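You operate a simulated robot arm through the tools that you are given. There is no shell and no other tool. Be economical: measure what you need, move in short steps, check, and stop when the job is done.

You are at the controls of a simulated robot arm. One attempt, no reset.

## Task
Stir the blue lidded jar at speed 3 until its colour is even.
Fine: on the stirrer plate; then switch the plate off and put the jar back. Set down upright: what you pick out.

The check looks at the end state, three seconds after you hand in, the way a careful person would. Anything else that was tipped, shoved, dropped, spilled or broken makes it a failure.

## Robot
A 6-joint arm with a two-finger parallel gripper, fixed in place. Base frame: the origin is at the foot of the arm, x ahead of it, y to its left, z up; the work surface is at about z = 0.9. Units: m, degrees, N and s.
With the tool pointing down near the work surface it reaches from about 0.36 to 0.76 m from the base axis. Its first joint turns from -66.0 to 66.0 degrees. Payload 2.45 kg.
The TCP is the grasp point between the finger pads, 0.024 m short of the fingertips. In the tool frame z runs along the fingers and y along their closing line. The gripper opens to 0.068 m. The fingers are 0.017 m wide and 0.01 m thick; the gripper's body (0.04 by 0.07 m) begins 0.041 m behind the TCP.
Orientation is told as [roll, pitch, yaw] about the base's x, y, z axes, in that order, counted from this pose: with the fingers straight down and closing along the base's y, the tool's x points along the base's -x, its y along +y and its z along -z.

## Interface
- The arm moves only by the tool servo_tool. Its argument "deltas" is a list of rows, each an object of numbers (a shift or turn left out is 0, a gripper value left out holds the last): "x", "y", "z": the shift along the tool's x, y, z in m; "ax", "ay", "az": the turn, a rotation vector about the tool's x, y, z in degrees; "jaw": the opening, from 0 (shut) to 1 (fully open). In form: [{"x": .., "y": .., "z": .., "ax": .., "ay": .., "az": .., "jaw": ..}, ...]. A call has 1 to 12 rows; each row is the pose to reach, as a shift and turn from the pose commanded when the call began, along the tool's axes at that moment. A row lasts 0.2 s, in which the tool goes at most 0.05 m and 8.6 degrees; a call with a longer step from one row to the next is refused whole, and so is a gripper value outside its range. Where a pose cannot be reached the arm comes as near as it can. A force on the tool above 40 N (or 10 N above the force at the start of the call, whichever is more), or a blocked arm, ends the call early, and 0.2 s more pass. The fingers move at their own pace (about 0.108 m/s each) and stop on an object; they squeeze with about 37 N. The grip force told is the motor's: it shows also when the fingers shut on nothing. Time passes only in rows, and 0.2 s behind the last, so rows that repeat a pose let the fingers close. The reply holds the time, the measured pose of the TCP, the force on the tool along the base axes, the opening and the grip force, in the units named above and with some noise, with the torque about the TCP (base axes, N m) and any sound that the robot's microphone picked up.
- Cameras (640 x 400 px; columns grow to the right, rows downward): "scene" is fixed at [0.1898, 0.4402, 1.4674]; the picture's right is [-0.46, -0.89, 0.00], its down [-0.50, 0.26, -0.82] and it looks along [0.73, -0.38, -0.57] (base axes); focal length 318 px, centre (320, 200). "wrist" rides on the gripper at [0.084, 0.011, -0.075] in the tool frame; the picture's right is [-0.13, 0.99, 0.00], its down [-0.60, -0.08, -0.79] and it looks along [-0.79, -0.10, 0.61] (tool axes); focal length 251 px, centre (320, 200). There is no depth. A picture from a camera that has moved, and an enlarged one, comes with that camera's place and axes in the base frame and with its lens.
- grab_frame(camera): a new picture of that camera. The clock stands still meanwhile.
- inspect(camera, box): a new picture of the part [left, top, right, bottom] of that camera's present view, enlarged. The clock stands still meanwhile.
- hand_in(): hands the job in; it is judged then, once.

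Work in short steps. Places have to be worked out from the pictures, the camera data and where the tool is seen: move nearer, look again, correct. Check each grasp and each placing, and mend what went wrong. You have 120 turns and 68 pictures in all, those below and enlarged ones among them. Open the gripper and draw the arm clear of the work before you hand the job in, unless the task says otherwise; then end with one line.

The tools are called as name(argument=value, ...) on one line, values as JSON. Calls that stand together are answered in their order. servo_tool: Moves the arm, as the interface text tells. Its arguments: {"type":"object","properties":{"deltas":{"type":"array"}},"required":["deltas"]} The other tools are called the same way: grab_frame (camera) takes a picture; inspect (camera, box) takes an enlarged picture of a part of a camera's view; hand_in () hands the job in.

At the start:

```text
time_s: 0.0
position: [0.4695, 0.1785, 1.2361]
orientation: [0.0, 0.0, 0.1]
contact_force: [0.2, 0.0, -0.1]
moment: [-0.02, -0.01, 0.04]
width: 0.068
gripper_force: 0.0
```

scene: 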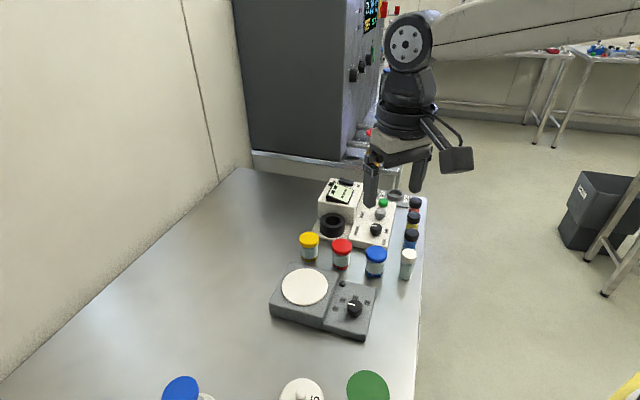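
wrist: 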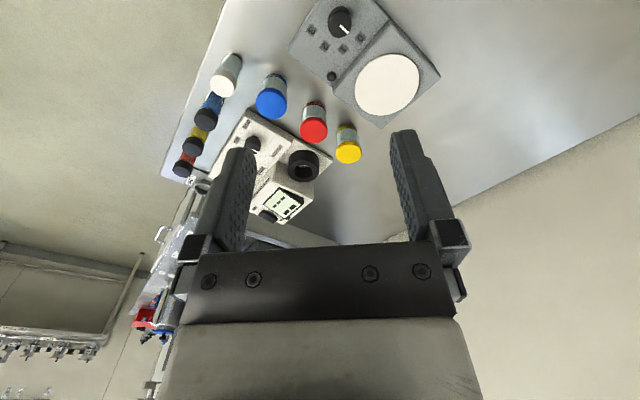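

The scene shows a stirrer plate, three lidded jars (yellow, red, blue) and other things. I enlarge the key areas first.

inspect(camera="scene", box=[260, 220, 430, 345])

inspect(camera="scene", box=[300, 170, 440, 260])

inspect(camera="wrist", box=[160, 0, 460, 190])

```text
3.20 times, centred on (345, 282) of scene
camera zoom: at [0.1898, 0.4402, 1.4674], right [-0.46, -0.89, 0.0], down [-0.5, 0.26, -0.82], along [0.73, -0.38, -0.57], focal length 1017 px, centre (240, -64)
```

zoom: 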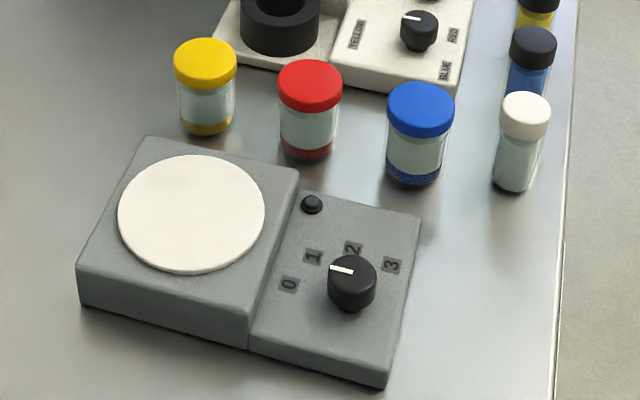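

```text
4.44 times, centred on (370, 215) of scene
camera zoom: at [0.1898, 0.4402, 1.4674], right [-0.46, -0.89, 0.0], down [-0.5, 0.26, -0.82], along [0.73, -0.38, -0.57], focal length 1413 px, centre (98, 133)
```

zoom: 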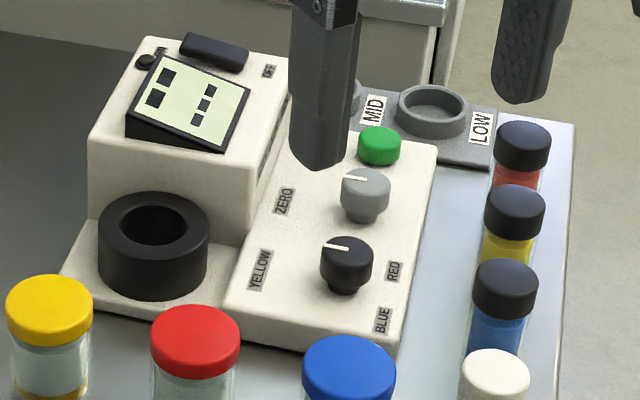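

```text
2.11 times, centred on (310, 95) of wrist
camera zoom: at [0.3852, 0.1895, 1.312], right [0.13, 0.99, 0.0], down [0.6, -0.08, 0.79], along [0.79, -0.1, -0.61], focal length 529 px, centre (341, 421)
```

zoom: 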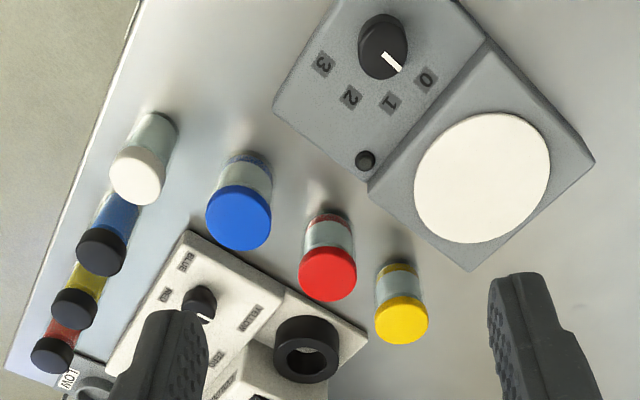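

Estimates: blue jar about (0.588, 0.090), lid top z≈0.97. Plate disk centre about (0.591, 0.266, 0.95). Knob about (0.497, 0.204), pointing at 0, with about −123° (clockwise) to reach 3. I move above the blue jar, with the closing line turned 45° across the jar row.

servo_tool(deltas=[{"x": -0.01975, "y": -0.01475, "z": 0.0285, "az": -7.5, "jaw": 1}, {"x": -0.0395, "y": -0.0295, "z": 0.057, "az": -15, "jaw": 1}, {"x": -0.05925, "y": -0.04425, "z": 0.0855, "az": -22.5, "jaw": 1}, {"x": -0.079, "y": -0.059, "z": 0.114, "az": -30, "jaw": 1}, {"x": -0.09875, "y": -0.07375, "z": 0.1425, "az": -37.5, "jaw": 1}, {"x": -0.1185, "y": -0.0885, "z": 0.171, "az": -45, "jaw": 1}, {"x": -0.1185, "y": -0.0885, "z": 0.171, "az": -45, "jaw": 1}])

grab_frame(camera="wrist")

inspect(camera="scene", box=[290, 140, 450, 300])

```text
time_s: 1.6
position: [0.5884, 0.09, 1.065]
orientation: [0.0, 0.0, 45.0]
contact_force: [0.1, -0.1, -0.5]
moment: [0.0, -0.03, -0.02]
width: 0.0679
gripper_force: 0.1
```

```text
62 pictures are left
camera wrist: at [0.5207, 0.0374, 1.1408], right [-0.61, 0.79, 0.0], down [0.48, 0.37, 0.79], along [0.63, 0.48, -0.61], focal length 251 px, centre (320, 200)
```

wrist: 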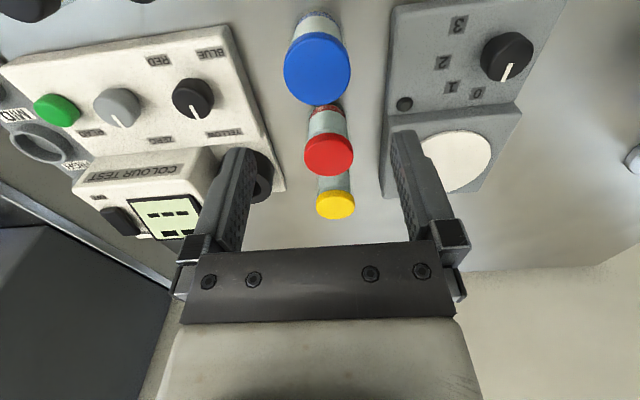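

```text
2.50 times, centred on (370, 220) of scene
camera zoom: at [0.1898, 0.4401, 1.4674], right [-0.46, -0.89, 0.0], down [-0.5, 0.26, -0.82], along [0.73, -0.38, -0.57], focal length 795 px, centre (195, 150)
```

zoom: 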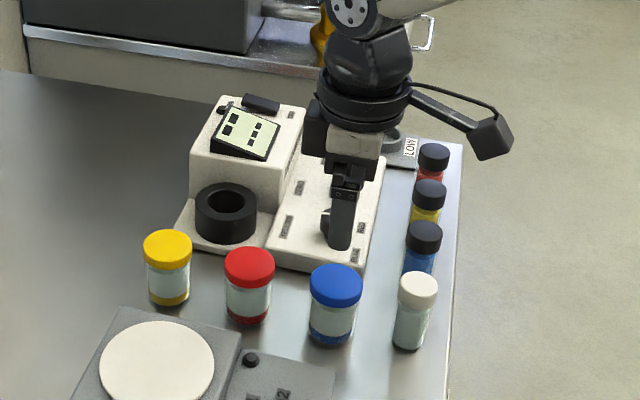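

The blue jar is under the tool. I enlarge the wrist view to refine its centre.

inspect(camera="wrist", box=[250, 0, 390, 120])

```text
3.33 times, centred on (320, 60) of wrist
camera zoom: at [0.5207, 0.0374, 1.1408], right [-0.61, 0.79, 0.0], down [0.48, 0.37, 0.79], along [0.63, 0.48, -0.61], focal length 838 px, centre (320, 667)
```

zoom: 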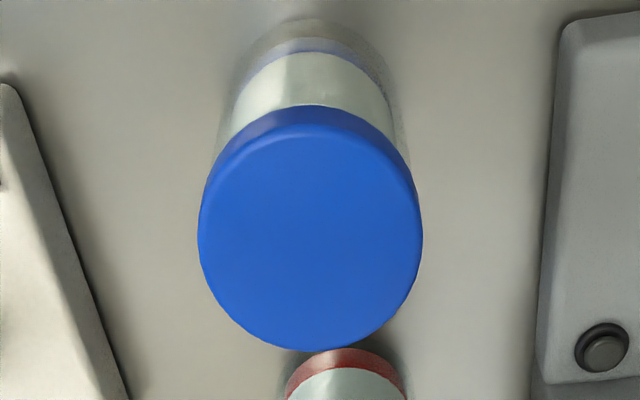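

Lid centre measures (0.587, 0.087), diameter about 0.045. I descend to lid height (TCP z≈0.957) and close.

servo_tool(deltas=[{"x": 0.002, "y": -0.001, "z": 0.035}, {"x": 0.002, "y": -0.001, "z": 0.065}, {"x": 0.002, "y": -0.001, "z": 0.09}, {"x": 0.002, "y": -0.001, "z": 0.108}, {"x": 0.002, "y": -0.001, "z": 0.108}])

inspect(camera="scene", box=[300, 180, 440, 300])

```text
time_s: 2.8
position: [0.5872, 0.0881, 0.9561]
orientation: [0.1, 0.0, 45.0]
contact_force: [-0.2, -0.1, -0.3]
moment: [-0.01, -0.03, -0.01]
width: 0.0681
gripper_force: 0.2
```

```text
3.33 times, centred on (370, 240) of scene
camera zoom: at [0.1898, 0.4402, 1.4674], right [-0.46, -0.89, 0.0], down [-0.5, 0.26, -0.82], along [0.73, -0.38, -0.57], focal length 1060 px, centre (153, 67)
```

zoom: 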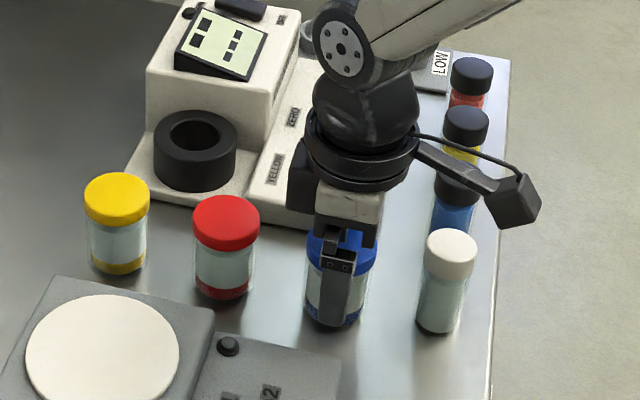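

Fingers straddle the lid with no contact. I close.

servo_tool(deltas=[{"jaw": 0}, {"jaw": 0}, {"jaw": 0}, {"jaw": 0}])

```text
time_s: 3.8
position: [0.5866, 0.0881, 0.9567]
orientation: [0.0, 0.1, 44.9]
contact_force: [0.6, 0.1, -0.6]
moment: [0.0, -0.01, 0.03]
width: 0.0459
gripper_force: 36.5
```

Grip is firm at 0.046 m width. I lift 0.11 m straight up.

servo_tool(deltas=[{"z": -0.02}, {"z": -0.05}, {"z": -0.085}, {"z": -0.11}, {"z": -0.11}])

grab_frame(camera="scene")

grab_frame(camera="wrist")

```text
time_s: 5.0
position: [0.5883, 0.0869, 1.067]
orientation: [0.0, 0.0, 45.0]
contact_force: [-0.2, -0.2, -1.2]
moment: [-0.01, 0.0, 0.0]
width: 0.0459
gripper_force: 36.7
```

```text
58 pictures are left
```

scene: 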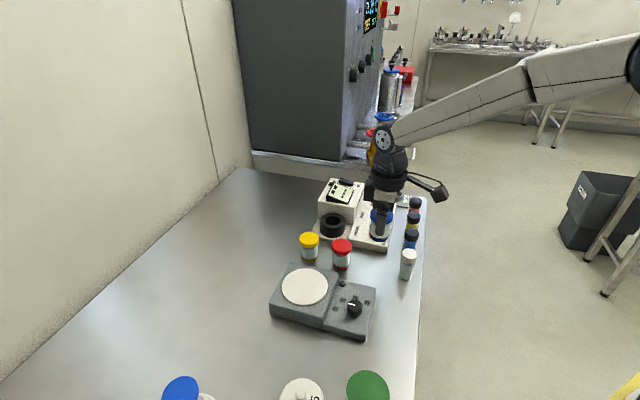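

```text
57 pictures are left
camera wrist: at [0.5199, 0.0356, 1.143], right [-0.61, 0.79, 0.0], down [0.48, 0.37, 0.79], along [0.63, 0.48, -0.61], focal length 251 px, centre (320, 200)
```

wrist: 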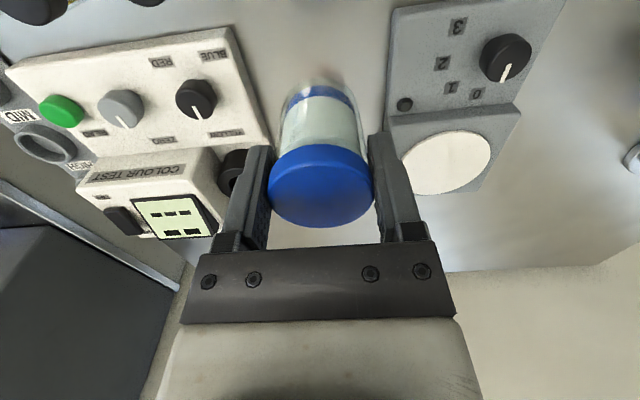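

Jar is held and upright. I carry it level to above the plate centre, about (0.592, 0.2645).

servo_tool(deltas=[{"x": -0.0183, "y": 0.0175}, {"x": -0.0367, "y": 0.0351}, {"x": -0.055, "y": 0.0526}, {"x": -0.0733, "y": 0.0701}, {"x": -0.0916, "y": 0.0876}, {"x": -0.11, "y": 0.1052}, {"x": -0.1283, "y": 0.1227}, {"x": -0.1283, "y": 0.1227}])

grab_frame(camera="wrist")

inspect(camera="scene", box=[250, 190, 410, 345])

```text
time_s: 6.8
position: [0.5909, 0.2655, 1.0666]
orientation: [0.1, 0.1, 45.0]
contact_force: [-0.4, 0.0, -1.7]
moment: [0.0, 0.01, -0.03]
width: 0.0458
gripper_force: 36.8
```

```text
56 pictures are left
camera wrist: at [0.5236, 0.2137, 1.1429], right [-0.61, 0.79, 0.0], down [0.48, 0.37, 0.79], along [0.63, 0.48, -0.61], focal length 251 px, centre (320, 200)
```

wrist: 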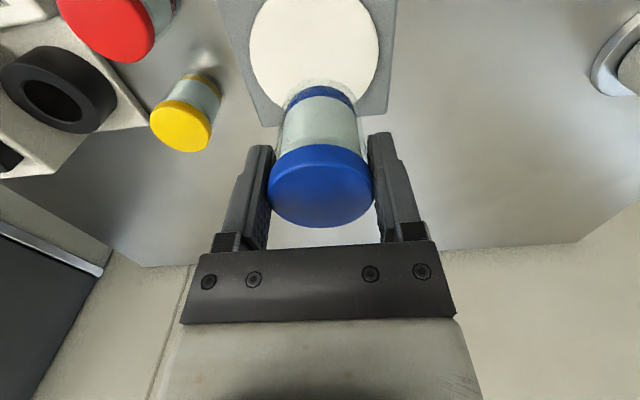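

```text
2.58 times, centred on (330, 268) of scene
camera zoom: at [0.1898, 0.4402, 1.4674], right [-0.46, -0.89, 0.0], down [-0.5, 0.26, -0.82], along [0.73, -0.38, -0.57], focal length 820 px, centre (294, 26)
```

zoom: 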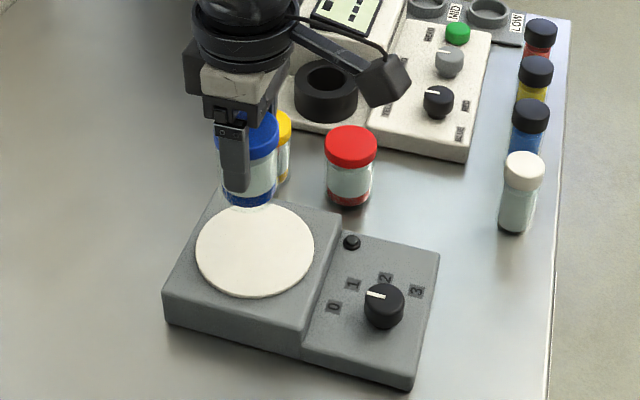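

Both views say the disc centre is about (0.596, 0.264), so I shift slightly and descend to near contact.

servo_tool(deltas=[{"x": -0.0027, "y": -0.0047, "z": 0.02}, {"x": -0.0027, "y": -0.0047, "z": 0.04}, {"x": -0.0027, "y": -0.0047, "z": 0.055}, {"x": -0.0027, "y": -0.0047, "z": 0.055}])

inspect(camera="scene", box=[260, 220, 390, 320])

```text
time_s: 7.8
position: [0.5964, 0.2633, 1.0106]
orientation: [-0.1, 0.0, 45.0]
contact_force: [0.0, -0.1, -0.7]
moment: [0.0, 0.05, -0.02]
width: 0.0458
gripper_force: 36.9
```

```text
4.00 times, centred on (325, 270) of scene
camera zoom: at [0.1898, 0.4402, 1.4674], right [-0.46, -0.89, 0.0], down [-0.5, 0.26, -0.82], along [0.73, -0.38, -0.57], focal length 1272 px, centre (300, -80)
```

zoom: 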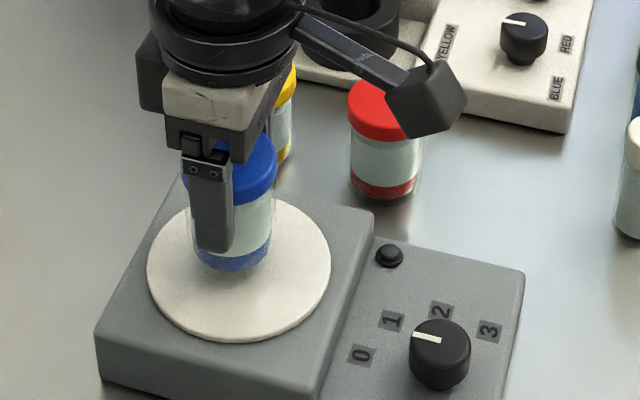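

Jar hovers just above the disc, close to its centre. I lower in small steps, watching the force.

servo_tool(deltas=[{"z": 0.002}, {"z": 0.004}, {"z": 0.006}])

```text
time_s: 8.6
position: [0.5968, 0.2637, 1.0063]
orientation: [0.1, 0.1, 45.0]
contact_force: [0.8, -0.1, -1.8]
moment: [0.0, 0.03, 0.01]
width: 0.0458
gripper_force: 37.0
```

servo_tool(deltas=[{"z": 0.002}, {"z": 0.004}, {"z": 0.004}])

```text
time_s: 9.4
position: [0.5976, 0.2646, 1.0022]
orientation: [0.0, 0.1, 45.0]
contact_force: [-1.4, -0.6, 1.9]
moment: [0.01, 0.1, 0.01]
width: 0.0458
gripper_force: 37.1
```

The vertical force has shifted up by about 3 N, so contact is starting. One more millimetre to confirm.

servo_tool(deltas=[{"z": 0.001}, {"z": 0.0015}])

inspect(camera="scene", box=[270, 220, 370, 310])

```text
time_s: 10.0
position: [0.5968, 0.2644, 1.0022]
orientation: [0.0, -0.1, 45.0]
contact_force: [-4.9, -2.4, 16.2]
moment: [-0.27, 0.42, -0.01]
width: 0.046
gripper_force: 37.2
```

```text
4.44 times, centred on (320, 265) of scene
camera zoom: at [0.1893, 0.4399, 1.4676], right [-0.46, -0.89, 0.0], down [-0.5, 0.26, -0.82], along [0.73, -0.38, -0.57], focal length 1413 px, centre (320, -89)
```

zoom: 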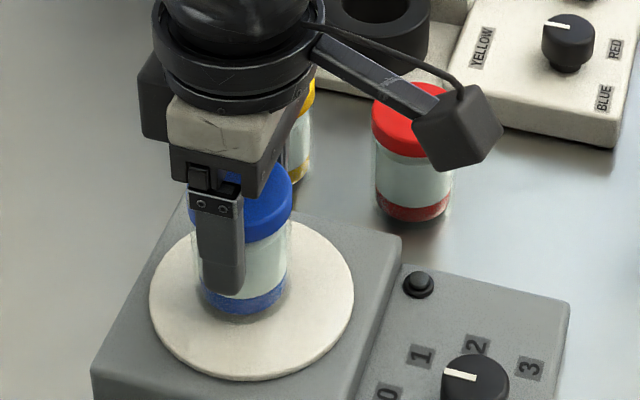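

The jar is seated on the plate. I relieve the press by 1 mm, open, then rise straight up.

servo_tool(deltas=[{"z": -0.0012}, {"z": -0.0012, "jaw": 1}, {"z": -0.0012, "jaw": 1}, {"z": -0.0012, "jaw": 1}, {"z": -0.03, "jaw": 1}, {"z": -0.07, "jaw": 1}, {"z": -0.1, "jaw": 1}])

inspect(camera="scene", box=[260, 220, 390, 340])

```text
time_s: 11.6
position: [0.5964, 0.2646, 1.1011]
orientation: [0.1, 0.0, 45.0]
contact_force: [-0.5, -0.2, -0.8]
moment: [0.02, 0.01, 0.02]
width: 0.0677
gripper_force: 0.0
```

```text
3.33 times, centred on (325, 280) of scene
camera zoom: at [0.1898, 0.4401, 1.4675], right [-0.46, -0.89, 0.0], down [-0.5, 0.26, -0.82], along [0.73, -0.38, -0.57], focal length 1060 px, centre (303, -67)
```

zoom: 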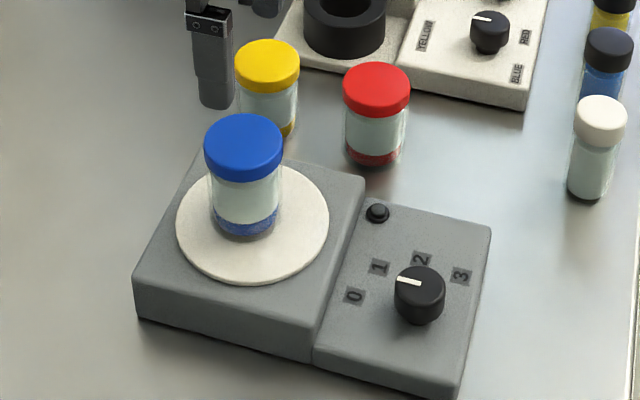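

Jar stands well on the disc. I move above the knob (about (0.497, 0.204)) at the same height and turn to yaw 60° for the clockwise turn.

servo_tool(deltas=[{"x": 0.0376, "y": 0.0093, "az": -5}, {"x": 0.0752, "y": 0.0187, "az": -10}, {"x": 0.1128, "y": 0.028, "az": -15}, {"x": 0.1128, "y": 0.028, "z": 0.03, "az": -15}, {"x": 0.1128, "y": 0.028, "z": 0.04, "az": -15}, {"x": 0.1128, "y": 0.028, "z": 0.04, "az": -15}])

grab_frame(camera="wrist")

inspect(camera="scene", box=[260, 220, 390, 340])

```text
time_s: 13.0
position: [0.4979, 0.205, 1.0603]
orientation: [-0.1, 0.0, 60.0]
contact_force: [-0.2, -0.3, -0.9]
moment: [-0.05, -0.03, -0.02]
width: 0.068
gripper_force: 0.0
```

```text
51 pictures are left
camera wrist: at [0.4451, 0.1372, 1.1367], right [-0.79, 0.61, 0.0], down [0.37, 0.48, 0.79], along [0.48, 0.63, -0.61], focal length 251 px, centre (320, 200)
```

wrist: 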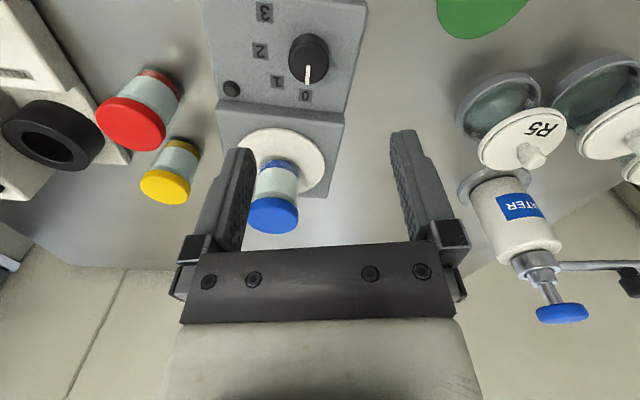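

```text
3.33 times, centred on (325, 280) of scene
camera zoom: at [0.1898, 0.4402, 1.4674], right [-0.46, -0.89, 0.0], down [-0.5, 0.26, -0.82], along [0.73, -0.38, -0.57], focal length 1060 px, centre (303, -67)
```

zoom: 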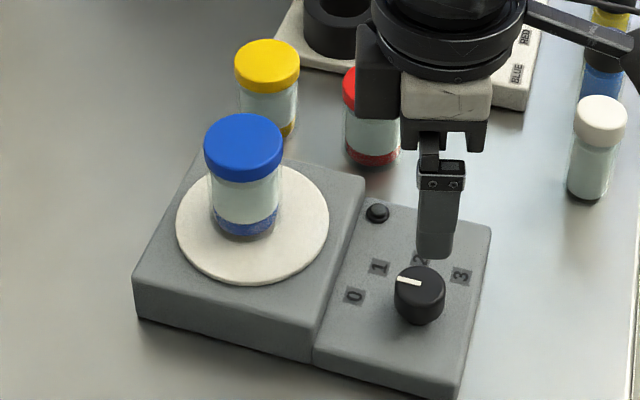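

The knob pointer sits at 0. I enlarge the wrist view to centre the knob exactly.

inspect(camera="wrist", box=[240, 0, 390, 120])

```text
3.33 times, centred on (315, 60) of wrist
camera zoom: at [0.4451, 0.1372, 1.1367], right [-0.79, 0.61, 0.0], down [0.37, 0.48, 0.79], along [0.48, 0.63, -0.61], focal length 838 px, centre (337, 667)
```

zoom: 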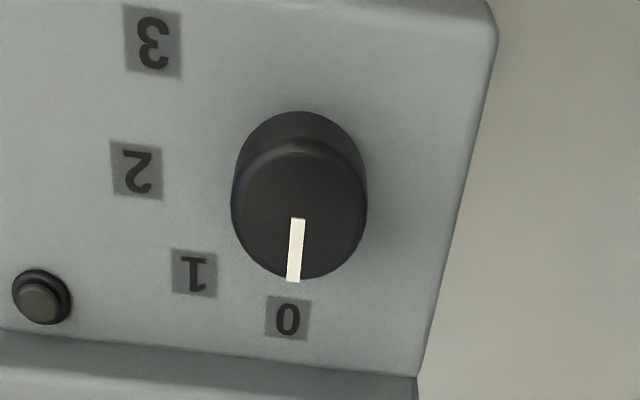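

Combining both views, the knob top is at z≈0.950, its centre about (0.503, 0.1995), diameter 0.027, panel z≈0.932. I centre over it, descend part way and recheck.

servo_tool(deltas=[{"x": 0.0025, "y": -0.0071, "z": 0.03}, {"x": 0.0025, "y": -0.0071, "z": 0.06}, {"x": 0.0025, "y": -0.0071, "z": 0.07}, {"x": 0.0025, "y": -0.0071, "z": 0.07}])

grab_frame(camera="wrist")

inspect(camera="scene", box=[300, 250, 400, 340])

```text
time_s: 14.0
position: [0.5017, 0.1994, 0.9903]
orientation: [0.0, 0.0, 60.0]
contact_force: [-0.6, 0.8, 0.2]
moment: [-0.03, 0.02, -0.03]
width: 0.068
gripper_force: 0.1
```

```text
48 pictures are left
camera wrist: at [0.4502, 0.1311, 1.0663], right [-0.79, 0.61, 0.0], down [0.37, 0.48, 0.79], along [0.48, 0.63, -0.61], focal length 251 px, centre (320, 200)
```

wrist: 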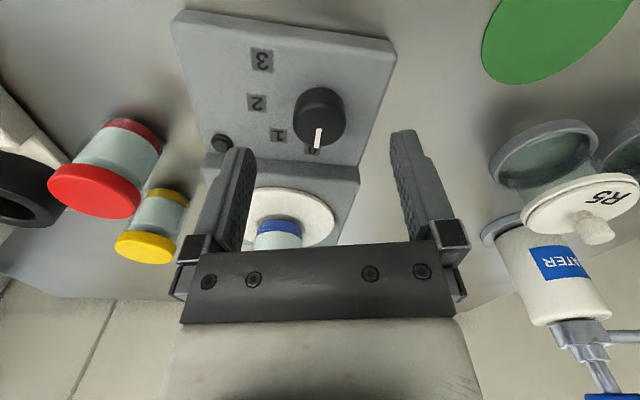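

```text
4.44 times, centred on (350, 295) of scene
camera zoom: at [0.1898, 0.4402, 1.4674], right [-0.46, -0.89, 0.0], down [-0.5, 0.26, -0.82], along [0.73, -0.38, -0.57], focal length 1413 px, centre (187, -222)
```

zoom: 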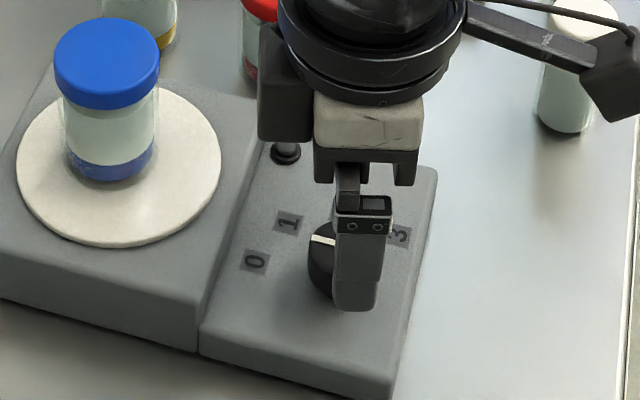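

The knob is laterally centred, with a 3 mm shift needed along tool x. I descend the last 29 mm so that the tips sit about 5 mm above the panel.

servo_tool(deltas=[{"x": 0.003, "y": 0.001, "z": 0.015}, {"x": 0.003, "y": 0.001, "z": 0.024}, {"x": 0.003, "y": 0.001, "z": 0.029}, {"x": 0.003, "y": 0.001, "z": 0.029}])

grab_frame(camera="wrist")

inspect(camera="scene", box=[300, 250, 400, 340])

```text
time_s: 15.0
position: [0.4992, 0.1966, 0.9616]
orientation: [0.0, 0.1, 60.0]
contact_force: [0.8, 0.3, 0.4]
moment: [-0.02, 0.02, -0.01]
width: 0.0682
gripper_force: 0.0
```

```text
46 pictures are left
camera wrist: at [0.4476, 0.1286, 1.0374], right [-0.79, 0.61, 0.0], down [0.37, 0.48, 0.79], along [0.48, 0.63, -0.61], focal length 251 px, centre (320, 200)
```

wrist: 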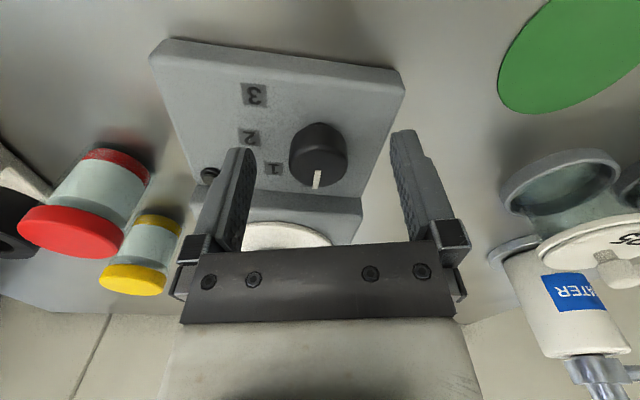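

```text
4.44 times, centred on (350, 295) of scene
camera zoom: at [0.1898, 0.4402, 1.4674], right [-0.46, -0.89, 0.0], down [-0.5, 0.26, -0.82], along [0.73, -0.38, -0.57], focal length 1413 px, centre (187, -222)
```

zoom: 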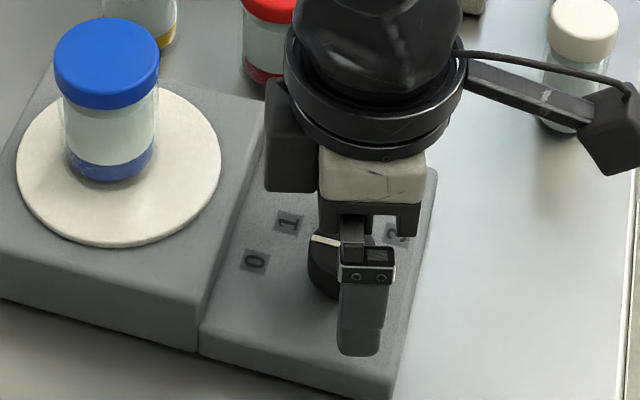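

I want the knob's centre along tool x more exactly, so I zoom in before closing.

inspect(camera="wrist", box=[255, 100, 385, 210])

```text
3.64 times, centred on (320, 155) of wrist
camera zoom: at [0.4476, 0.1286, 1.0374], right [-0.79, 0.61, 0.0], down [0.37, 0.48, 0.79], along [0.48, 0.63, -0.61], focal length 914 px, centre (320, 364)
```

zoom: 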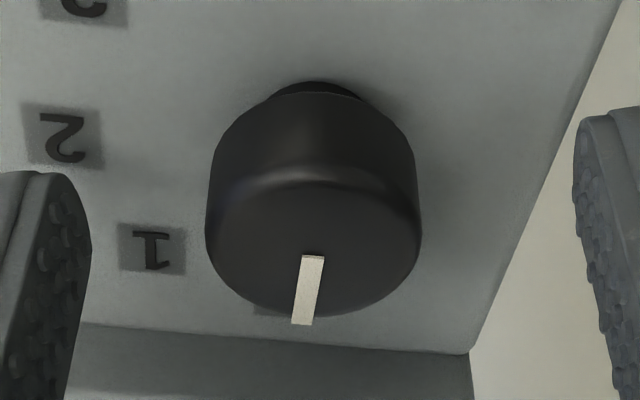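

The knob is centred within about 3 mm. I close on it.

servo_tool(deltas=[{"jaw": 0}, {"jaw": 0}, {"jaw": 0}, {"jaw": 0}])

inspect(camera="wrist", box=[240, 80, 400, 210])

```text
time_s: 16.0
position: [0.5009, 0.1954, 0.9609]
orientation: [-0.1, -0.1, 60.1]
contact_force: [16.6, -13.9, -7.6]
moment: [0.07, -0.66, -0.1]
width: 0.0287
gripper_force: 42.9
```

```text
3.08 times, centred on (320, 145) of wrist
camera zoom: at [0.4487, 0.1279, 1.0374], right [-0.79, 0.61, 0.0], down [0.37, 0.48, 0.79], along [0.48, 0.63, -0.61], focal length 774 px, centre (320, 369)
```

zoom: 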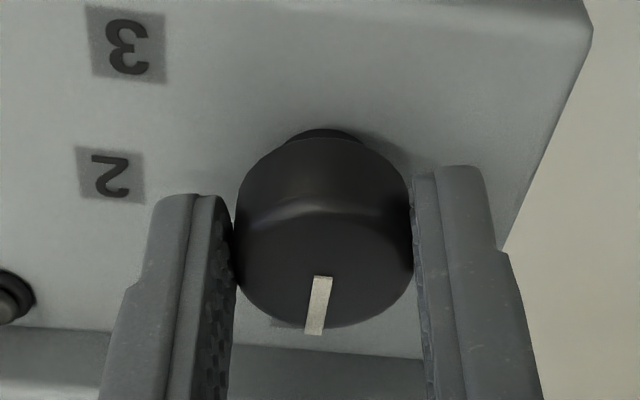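

The knob is gripped (0.0287 m), but a 21 N side force pushes the tool toward −y. I shift 2 mm that way to relieve it.

servo_tool(deltas=[{"y": -0.001}, {"y": -0.002}, {"y": -0.002}])

```text
time_s: 16.8
position: [0.5019, 0.1948, 0.9603]
orientation: [0.1, 0.0, 59.9]
contact_force: [5.8, -7.7, -3.7]
moment: [0.87, -0.64, -0.05]
width: 0.0288
gripper_force: 43.2
```

Side load has dropped. I turn clockwise 40° first and check that the knob follows.

servo_tool(deltas=[{"y": -0.0005, "az": 8}, {"y": -0.0005, "az": 16}, {"y": -0.0005, "az": 24}, {"y": -0.0005, "az": 32}, {"y": -0.0005, "az": 40}, {"y": -0.0005, "az": 40}])

inspect(camera="wrist", box=[200, 60, 440, 240])

```text
time_s: 18.1
position: [0.4995, 0.1976, 0.9609]
orientation: [0.2, 0.2, 20.3]
contact_force: [-6.6, 5.1, 3.0]
moment: [0.31, -0.35, -0.01]
width: 0.0289
gripper_force: 43.3
stopped in row 6: the force on the tool passed its limit at 41 N (the readings are from after the stop); the commanded pose is now the measured one
```

```text
2.22 times, centred on (320, 150) of wrist
camera zoom: at [0.4164, 0.1784, 1.038], right [-0.22, 0.97, 0.0], down [0.6, 0.14, 0.79], along [0.77, 0.18, -0.61], focal length 559 px, centre (320, 311)
```

zoom: 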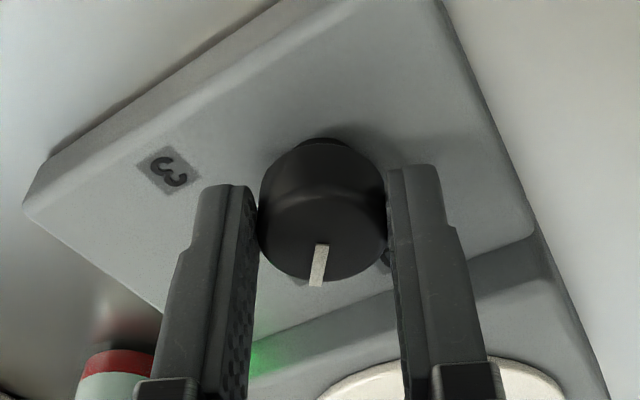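

The knob follows (lamp is now lit, dial at 1). The force came from a 5 mm off-axis grip, which puts the knob axis at about (0.5046, 0.1995). I turn another 40° about that axis.

servo_tool(deltas=[{"x": 0.0, "y": 0.0012, "az": 8}, {"x": -0.0002, "y": 0.002, "az": 16}, {"x": -0.0005, "y": 0.0027, "az": 24}, {"x": -0.0008, "y": 0.0034, "az": 32}, {"x": -0.0013, "y": 0.004, "az": 40}, {"x": -0.0013, "y": 0.004, "az": 40}])

inspect(camera="wrist", box=[200, 60, 440, 240])

```text
time_s: 19.5
position: [0.4985, 0.2015, 0.961]
orientation: [-0.1, 0.3, -19.7]
contact_force: [-12.7, -4.9, 15.0]
moment: [-0.31, -0.13, -0.01]
width: 0.0287
gripper_force: 43.0
```

```text
2.22 times, centred on (320, 150) of wrist
camera zoom: at [0.4237, 0.2394, 1.038], right [0.46, 0.89, 0.0], down [0.55, -0.28, 0.79], along [0.7, -0.36, -0.61], focal length 559 px, centre (320, 311)
```

zoom: 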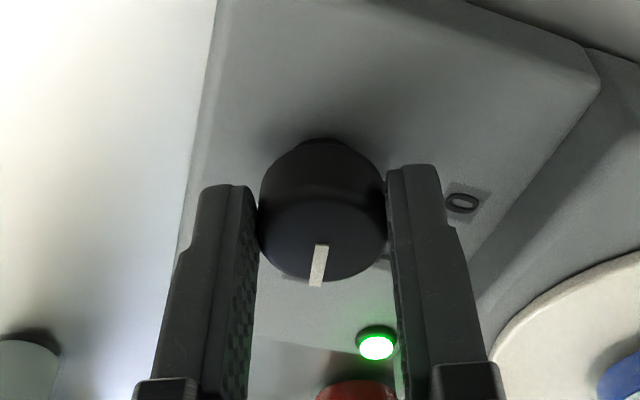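

Dial is now around 2, following well. I do the last 43° to position 3, with a slight force relief.

servo_tool(deltas=[{"x": 0.0004, "y": 0.0003, "az": 8.5}, {"x": 0.0003, "y": 0.0009, "az": 17}, {"x": 0.0, "y": 0.0017, "az": 25.5}, {"x": -0.0004, "y": 0.0023, "az": 34}, {"x": -0.001, "y": 0.003, "az": 42.5}, {"x": -0.001, "y": 0.003, "az": 42.5}])

inspect(camera="wrist", box=[200, 60, 440, 240])

inspect(camera="scene", box=[260, 220, 390, 340])

```text
time_s: 20.9
position: [0.5016, 0.203, 0.9607]
orientation: [-0.1, 0.0, -62.1]
contact_force: [-7.8, -9.9, 11.8]
moment: [-0.78, -0.36, 0.66]
width: 0.0289
gripper_force: 43.2
```

```text
2.22 times, centred on (320, 150) of wrist
camera zoom: at [0.4715, 0.2826, 1.0374], right [0.94, 0.35, 0.0], down [0.22, -0.57, 0.79], along [0.27, -0.74, -0.61], focal length 559 px, centre (320, 311)
```

zoom: 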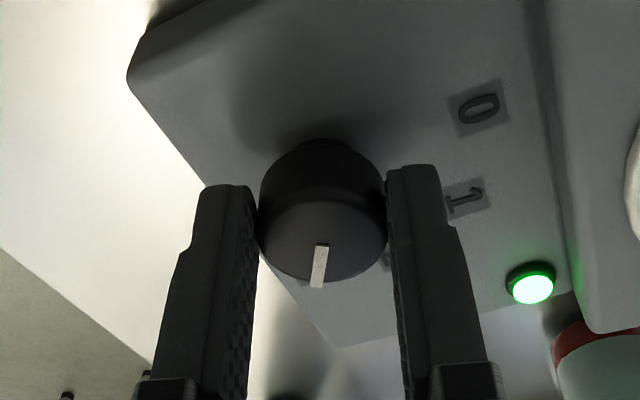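

```text
3.33 times, centred on (325, 280) of scene
camera zoom: at [0.1894, 0.4398, 1.4676], right [-0.46, -0.89, 0.0], down [-0.5, 0.26, -0.82], along [0.73, -0.38, -0.57], focal length 1060 px, centre (303, -67)
```

zoom: 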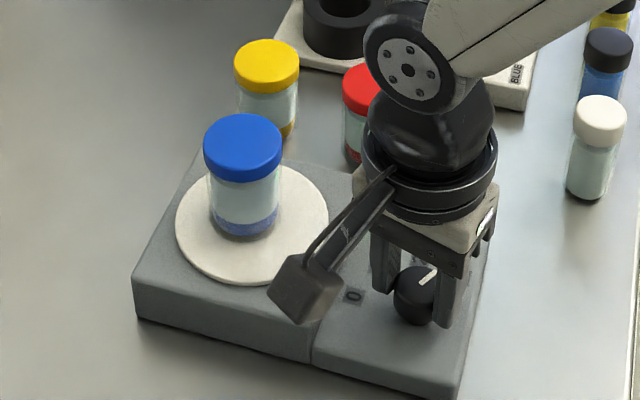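

Torque of 0.66 N m suggests the stop at 3. I release, lift and verify the pointer and jar.

servo_tool(deltas=[{"jaw": 0.8}, {"jaw": 1}, {"jaw": 1}, {"z": -0.02}, {"z": -0.06}, {"z": -0.1}])

inspect(camera="scene", box=[260, 220, 390, 340])

```text
time_s: 22.3
position: [0.5029, 0.2039, 1.0621]
orientation: [-0.3, 0.2, -62.3]
contact_force: [-0.2, -0.2, 0.5]
moment: [0.01, 0.02, 0.0]
width: 0.068
gripper_force: 0.0
```

```text
3.33 times, centred on (325, 280) of scene
camera zoom: at [0.1898, 0.4401, 1.4675], right [-0.46, -0.89, 0.0], down [-0.5, 0.26, -0.82], along [0.73, -0.38, -0.57], focal length 1060 px, centre (303, -67)
```

zoom: 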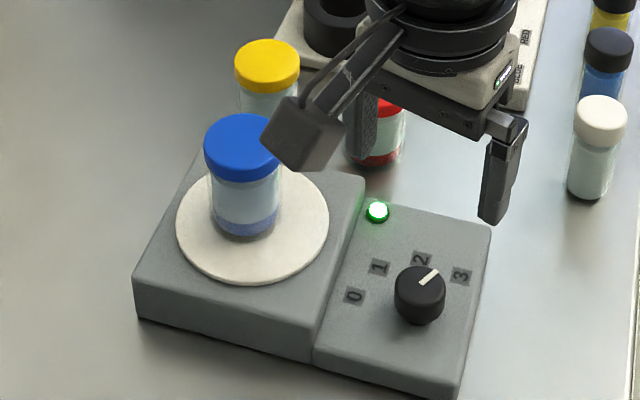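

The lamp is on and the pointer appears near 3; I zoom in to check it is really at 3 rather than short of it.

inspect(camera="scene", box=[325, 270, 375, 320])

grab_frame(camera="wrist")

```text
8.00 times, centred on (350, 295) of scene
camera zoom: at [0.1898, 0.4401, 1.4675], right [-0.46, -0.89, 0.0], down [-0.5, 0.26, -0.82], along [0.73, -0.38, -0.57], focal length 2543 px, centre (80, -560)
```

zoom: 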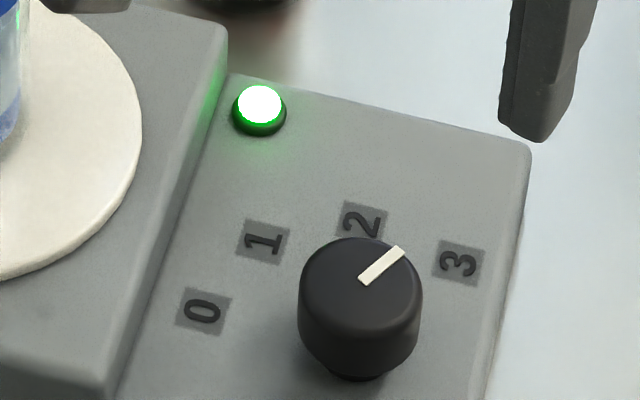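

```text
36 pictures are left
camera wrist: at [0.4729, 0.2835, 1.1375], right [0.94, 0.35, 0.0], down [0.22, -0.57, 0.79], along [0.27, -0.74, -0.61], focal length 251 px, centre (320, 200)
```

wrist: 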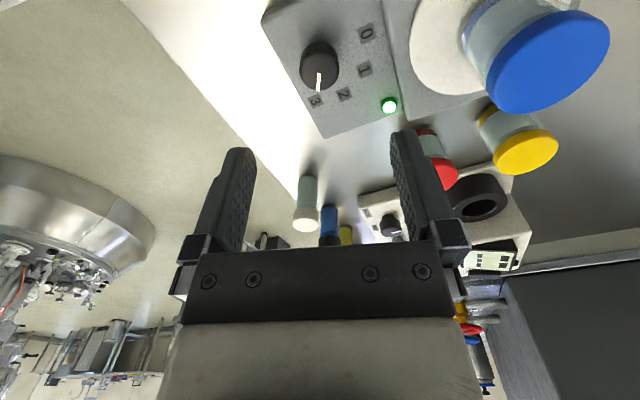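

inspect(camera="wrist", box=[270, 20, 390, 120])

```text
4.00 times, centred on (330, 70) of wrist
camera zoom: at [0.4729, 0.2835, 1.1375], right [0.94, 0.35, 0.0], down [0.22, -0.57, 0.79], along [0.27, -0.74, -0.61], focal length 1006 px, centre (280, 720)
```

zoom: 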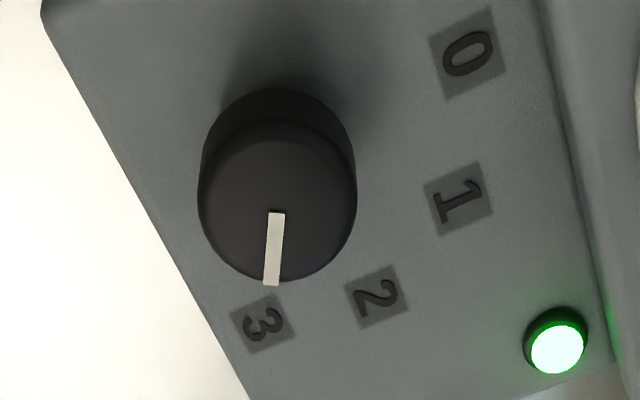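

The pointer is on 3. I let it stir, holding still here.

servo_tool(deltas=[{"z": 0}, {"z": 0}, {"z": 0}, {"z": 0}, {"z": 0}, {"z": 0}, {"z": 0}, {"z": 0}, {"z": 0}, {"z": 0}, {"z": 0}, {"z": 0}])

inspect(camera="scene", box=[280, 245, 340, 290])

```text
time_s: 24.9
position: [0.5027, 0.2041, 1.0606]
orientation: [-0.1, 0.2, -62.1]
contact_force: [0.1, -0.3, 1.0]
moment: [-0.01, 0.0, 0.0]
width: 0.0682
gripper_force: 0.0
```

```text
8.89 times, centred on (310, 268) of scene
camera zoom: at [0.1898, 0.4402, 1.4674], right [-0.46, -0.89, 0.0], down [-0.5, 0.26, -0.82], along [0.73, -0.38, -0.57], focal length 2826 px, centre (409, -400)
```

zoom: 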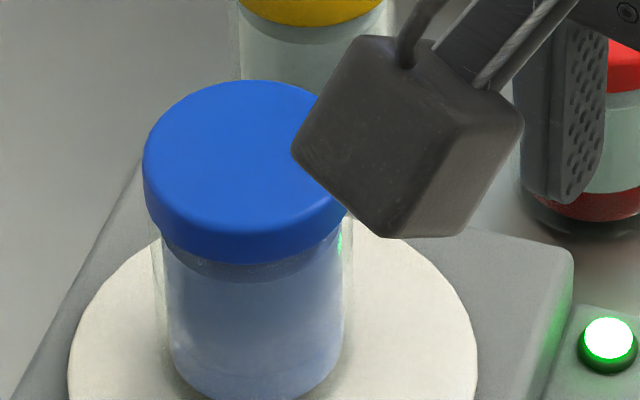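

Almost even; faint gradients remain. I stir longer.

servo_tool(deltas=[{"z": 0}, {"z": 0}, {"z": 0}, {"z": 0}, {"z": 0}, {"z": 0}, {"z": 0}, {"z": 0}, {"z": 0}, {"z": 0}, {"z": 0}, {"z": 0}])

servo_tool(deltas=[{"z": 0}, {"z": 0}, {"z": 0}, {"z": 0}, {"z": 0}, {"z": 0}, {"z": 0}, {"z": 0}, {"z": 0}, {"z": 0}, {"z": 0}, {"z": 0}])

inspect(camera="scene", box=[280, 250, 340, 295])

```text
time_s: 27.5
position: [0.504, 0.2046, 1.0606]
orientation: [-0.3, 0.2, -62.2]
contact_force: [0.1, -0.2, 0.3]
moment: [-0.03, 0.02, 0.0]
width: 0.068
gripper_force: 0.1
```

```text
time_s: 30.1
position: [0.5031, 0.2038, 1.0599]
orientation: [-0.2, 0.3, -62.2]
contact_force: [-0.8, -0.2, -0.2]
moment: [-0.01, 0.0, 0.01]
width: 0.0679
gripper_force: 0.0
```

```text
8.89 times, centred on (310, 272) of scene
camera zoom: at [0.1898, 0.4402, 1.4674], right [-0.46, -0.89, 0.0], down [-0.5, 0.26, -0.82], along [0.73, -0.38, -0.57], focal length 2826 px, centre (409, -444)
```

zoom: 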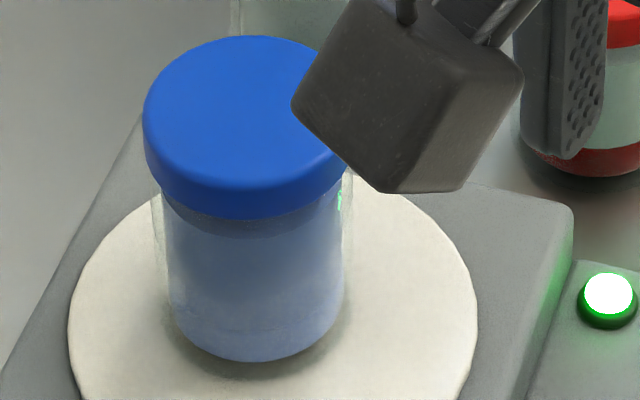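

Very close; a faint band may remain at the bottom. I stir some more and compare.

servo_tool(deltas=[{"z": 0}, {"z": 0}, {"z": 0}, {"z": 0}, {"z": 0}, {"z": 0}, {"z": 0}, {"z": 0}, {"z": 0}, {"z": 0}, {"z": 0}, {"z": 0}])

servo_tool(deltas=[{"z": 0}, {"z": 0}, {"z": 0}, {"z": 0}, {"z": 0}, {"z": 0}, {"z": 0}, {"z": 0}, {"z": 0}, {"z": 0}, {"z": 0}, {"z": 0}])

inspect(camera="scene", box=[280, 250, 340, 295])

```text
time_s: 32.7
position: [0.5023, 0.2055, 1.0604]
orientation: [-0.1, 0.1, -62.3]
contact_force: [-0.3, 0.5, -0.9]
moment: [-0.01, -0.01, 0.01]
width: 0.0678
gripper_force: 0.0
```

```text
time_s: 35.3
position: [0.5037, 0.205, 1.0609]
orientation: [-0.2, 0.2, -62.2]
contact_force: [-0.9, 0.4, 0.1]
moment: [-0.01, -0.02, 0.02]
width: 0.0681
gripper_force: 0.1
```

```text
8.89 times, centred on (310, 272) of scene
camera zoom: at [0.1898, 0.4402, 1.4674], right [-0.46, -0.89, 0.0], down [-0.5, 0.26, -0.82], along [0.73, -0.38, -0.57], focal length 2826 px, centre (409, -444)
```

zoom: 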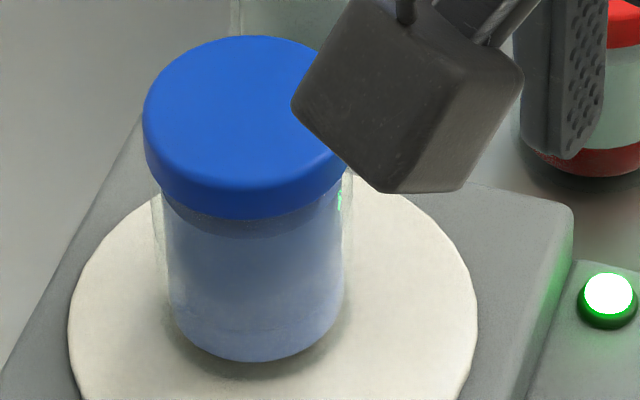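

No change over the last 5 s, so the colour is even. I descend onto the knob again, now centred on its axis (−5 mm along tool x), and grip.

servo_tool(deltas=[{"x": -0.0048, "y": -0.0005, "z": 0.04}, {"x": -0.0048, "y": -0.0005, "z": 0.08}, {"x": -0.0048, "y": -0.0005, "z": 0.1}, {"x": -0.0048, "y": -0.0005, "z": 0.1}, {"x": -0.0048, "y": -0.0005, "z": 0.1, "jaw": 0}, {"x": -0.0048, "y": -0.0005, "z": 0.1, "jaw": 0}, {"x": -0.0048, "y": -0.0005, "z": 0.1, "jaw": 0}])

inspect(camera="wrist", box=[200, 60, 440, 240])

```text
time_s: 36.9
position: [0.504, 0.2003, 0.961]
orientation: [-0.4, 0.2, -62.2]
contact_force: [-9.3, -6.1, 0.4]
moment: [0.04, 0.18, 0.08]
width: 0.0289
gripper_force: 42.7
```

```text
2.22 times, centred on (320, 150) of wrist
camera zoom: at [0.4739, 0.2787, 1.0371], right [0.94, 0.35, -0.01], down [0.22, -0.57, 0.79], along [0.27, -0.74, -0.61], focal length 559 px, centre (320, 311)
```

zoom: 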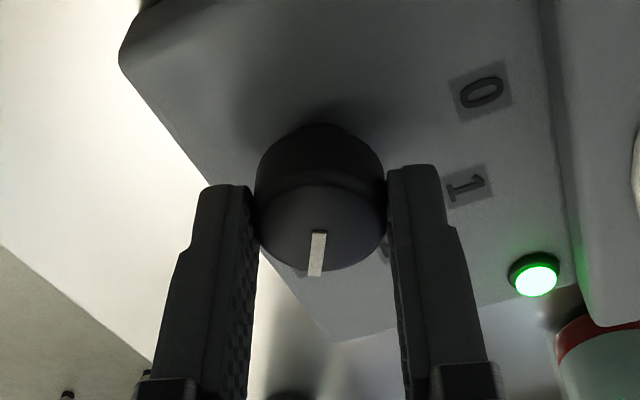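

Gripped and centred. I turn back counter-clockwise 62° with a 1 mm relief.

servo_tool(deltas=[{"y": -0.001, "az": 0}, {"y": -0.001, "az": -8}, {"y": -0.001, "az": -16}, {"y": -0.001, "az": -24}, {"y": -0.0005, "az": -32}, {"y": -0.0005, "az": -40}, {"y": -0.0005, "az": -48}, {"y": -0.0005, "az": -56}, {"y": -0.0005, "az": -62}, {"y": -0.0005, "az": -62}])

```text
time_s: 39.1
position: [0.5034, 0.1984, 0.9615]
orientation: [0.0, 0.3, -0.2]
contact_force: [1.7, 1.7, -14.7]
moment: [0.09, 0.17, 0.04]
width: 0.0289
gripper_force: 43.1
```

Smooth with little side force. I turn the remaining 61° back to 0.

servo_tool(deltas=[{"az": -8}, {"az": -16}, {"az": -24}, {"az": -32}, {"az": -40}, {"az": -48}, {"az": -56}, {"az": -61}, {"az": -61}])

inspect(camera="wrist", box=[200, 60, 440, 240])

inspect(camera="scene", box=[260, 220, 390, 340])

```text
time_s: 41.1
position: [0.5039, 0.1996, 0.9611]
orientation: [0.1, 0.0, 60.8]
contact_force: [4.8, 1.0, -16.0]
moment: [0.27, -0.28, -0.47]
width: 0.0289
gripper_force: 43.0
```

```text
2.22 times, centred on (320, 150) of wrist
camera zoom: at [0.4524, 0.1305, 1.0375], right [-0.8, 0.6, 0.0], down [0.37, 0.49, 0.79], along [0.47, 0.64, -0.61], focal length 559 px, centre (320, 311)
```

zoom: 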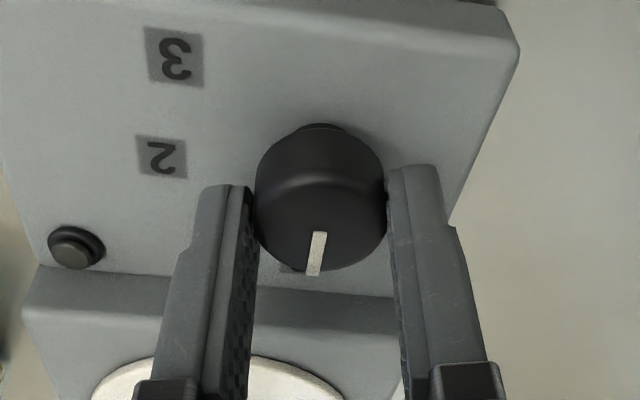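

```text
3.33 times, centred on (325, 280) of scene
camera zoom: at [0.1902, 0.4403, 1.4674], right [-0.46, -0.89, 0.0], down [-0.5, 0.26, -0.82], along [0.73, -0.38, -0.57], focal length 1060 px, centre (303, -67)
```

zoom: 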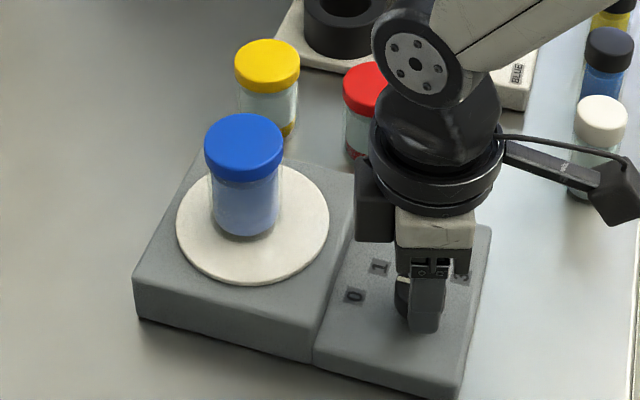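

The lamp is out and the torque shows the stop at 0. I release and rise to z≈1.10.

servo_tool(deltas=[{"jaw": 0.8}, {"jaw": 1}, {"jaw": 1}, {"z": -0.02}, {"z": -0.06}, {"z": -0.1}, {"z": -0.14}, {"z": -0.14}])

inspect(camera="scene", box=[260, 220, 390, 340])

```text
time_s: 42.9
position: [0.5045, 0.1975, 1.1019]
orientation: [0.2, 0.2, 60.8]
contact_force: [0.1, -0.1, -0.9]
moment: [-0.01, 0.02, 0.03]
width: 0.0676
gripper_force: 0.1
```

```text
3.33 times, centred on (325, 280) of scene
camera zoom: at [0.1898, 0.4402, 1.4674], right [-0.46, -0.89, 0.0], down [-0.5, 0.26, -0.82], along [0.73, -0.38, -0.57], focal length 1060 px, centre (303, -67)
```

zoom: 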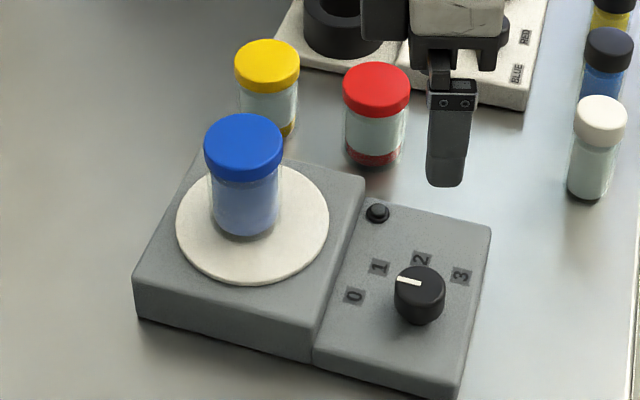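

Plate is off at 0, jar unmoved. I return above the jar at (0.5966, 0.2645), yaw 45.

servo_tool(deltas=[{"x": -0.0259, "y": -0.0119, "az": 4}, {"x": -0.0517, "y": -0.0239, "az": 8}, {"x": -0.0776, "y": -0.0358, "az": 12}, {"x": -0.1034, "y": -0.0477, "az": 15.8}, {"x": -0.1034, "y": -0.0477, "az": 15.8}])

grab_frame(camera="wrist")

```text
time_s: 44.1
position: [0.5965, 0.2662, 1.1005]
orientation: [0.0, 0.1, 45.0]
contact_force: [0.0, 0.6, -0.5]
moment: [0.03, 0.0, -0.02]
width: 0.0678
gripper_force: 0.1
```

```text
27 pictures are left
camera wrist: at [0.5284, 0.2145, 1.1776], right [-0.61, 0.79, 0.0], down [0.49, 0.37, 0.79], along [0.63, 0.48, -0.61], focal length 251 px, centre (320, 200)
```

wrist: 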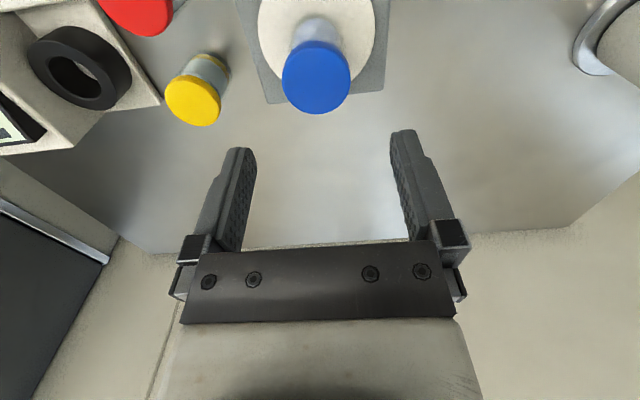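

The jar is centred under the tool within about 2 mm. I descend to the earlier grip height and close.

servo_tool(deltas=[{"x": 0.001, "y": -0.001, "z": 0.04}, {"x": 0.001, "y": -0.001, "z": 0.075}, {"x": 0.001, "y": -0.001, "z": 0.0975}, {"x": 0.001, "y": -0.001, "z": 0.0975}, {"x": 0.001, "y": -0.001, "z": 0.0975, "jaw": 0}, {"x": 0.001, "y": -0.001, "z": 0.0975, "jaw": 0}, {"x": 0.001, "y": -0.001, "z": 0.0975, "jaw": 0}])

```text
time_s: 45.7
position: [0.5951, 0.2636, 1.0031]
orientation: [0.2, 0.3, 45.0]
contact_force: [1.2, 0.7, 0.9]
moment: [0.01, -0.06, 0.02]
width: 0.0458
gripper_force: 36.7
```

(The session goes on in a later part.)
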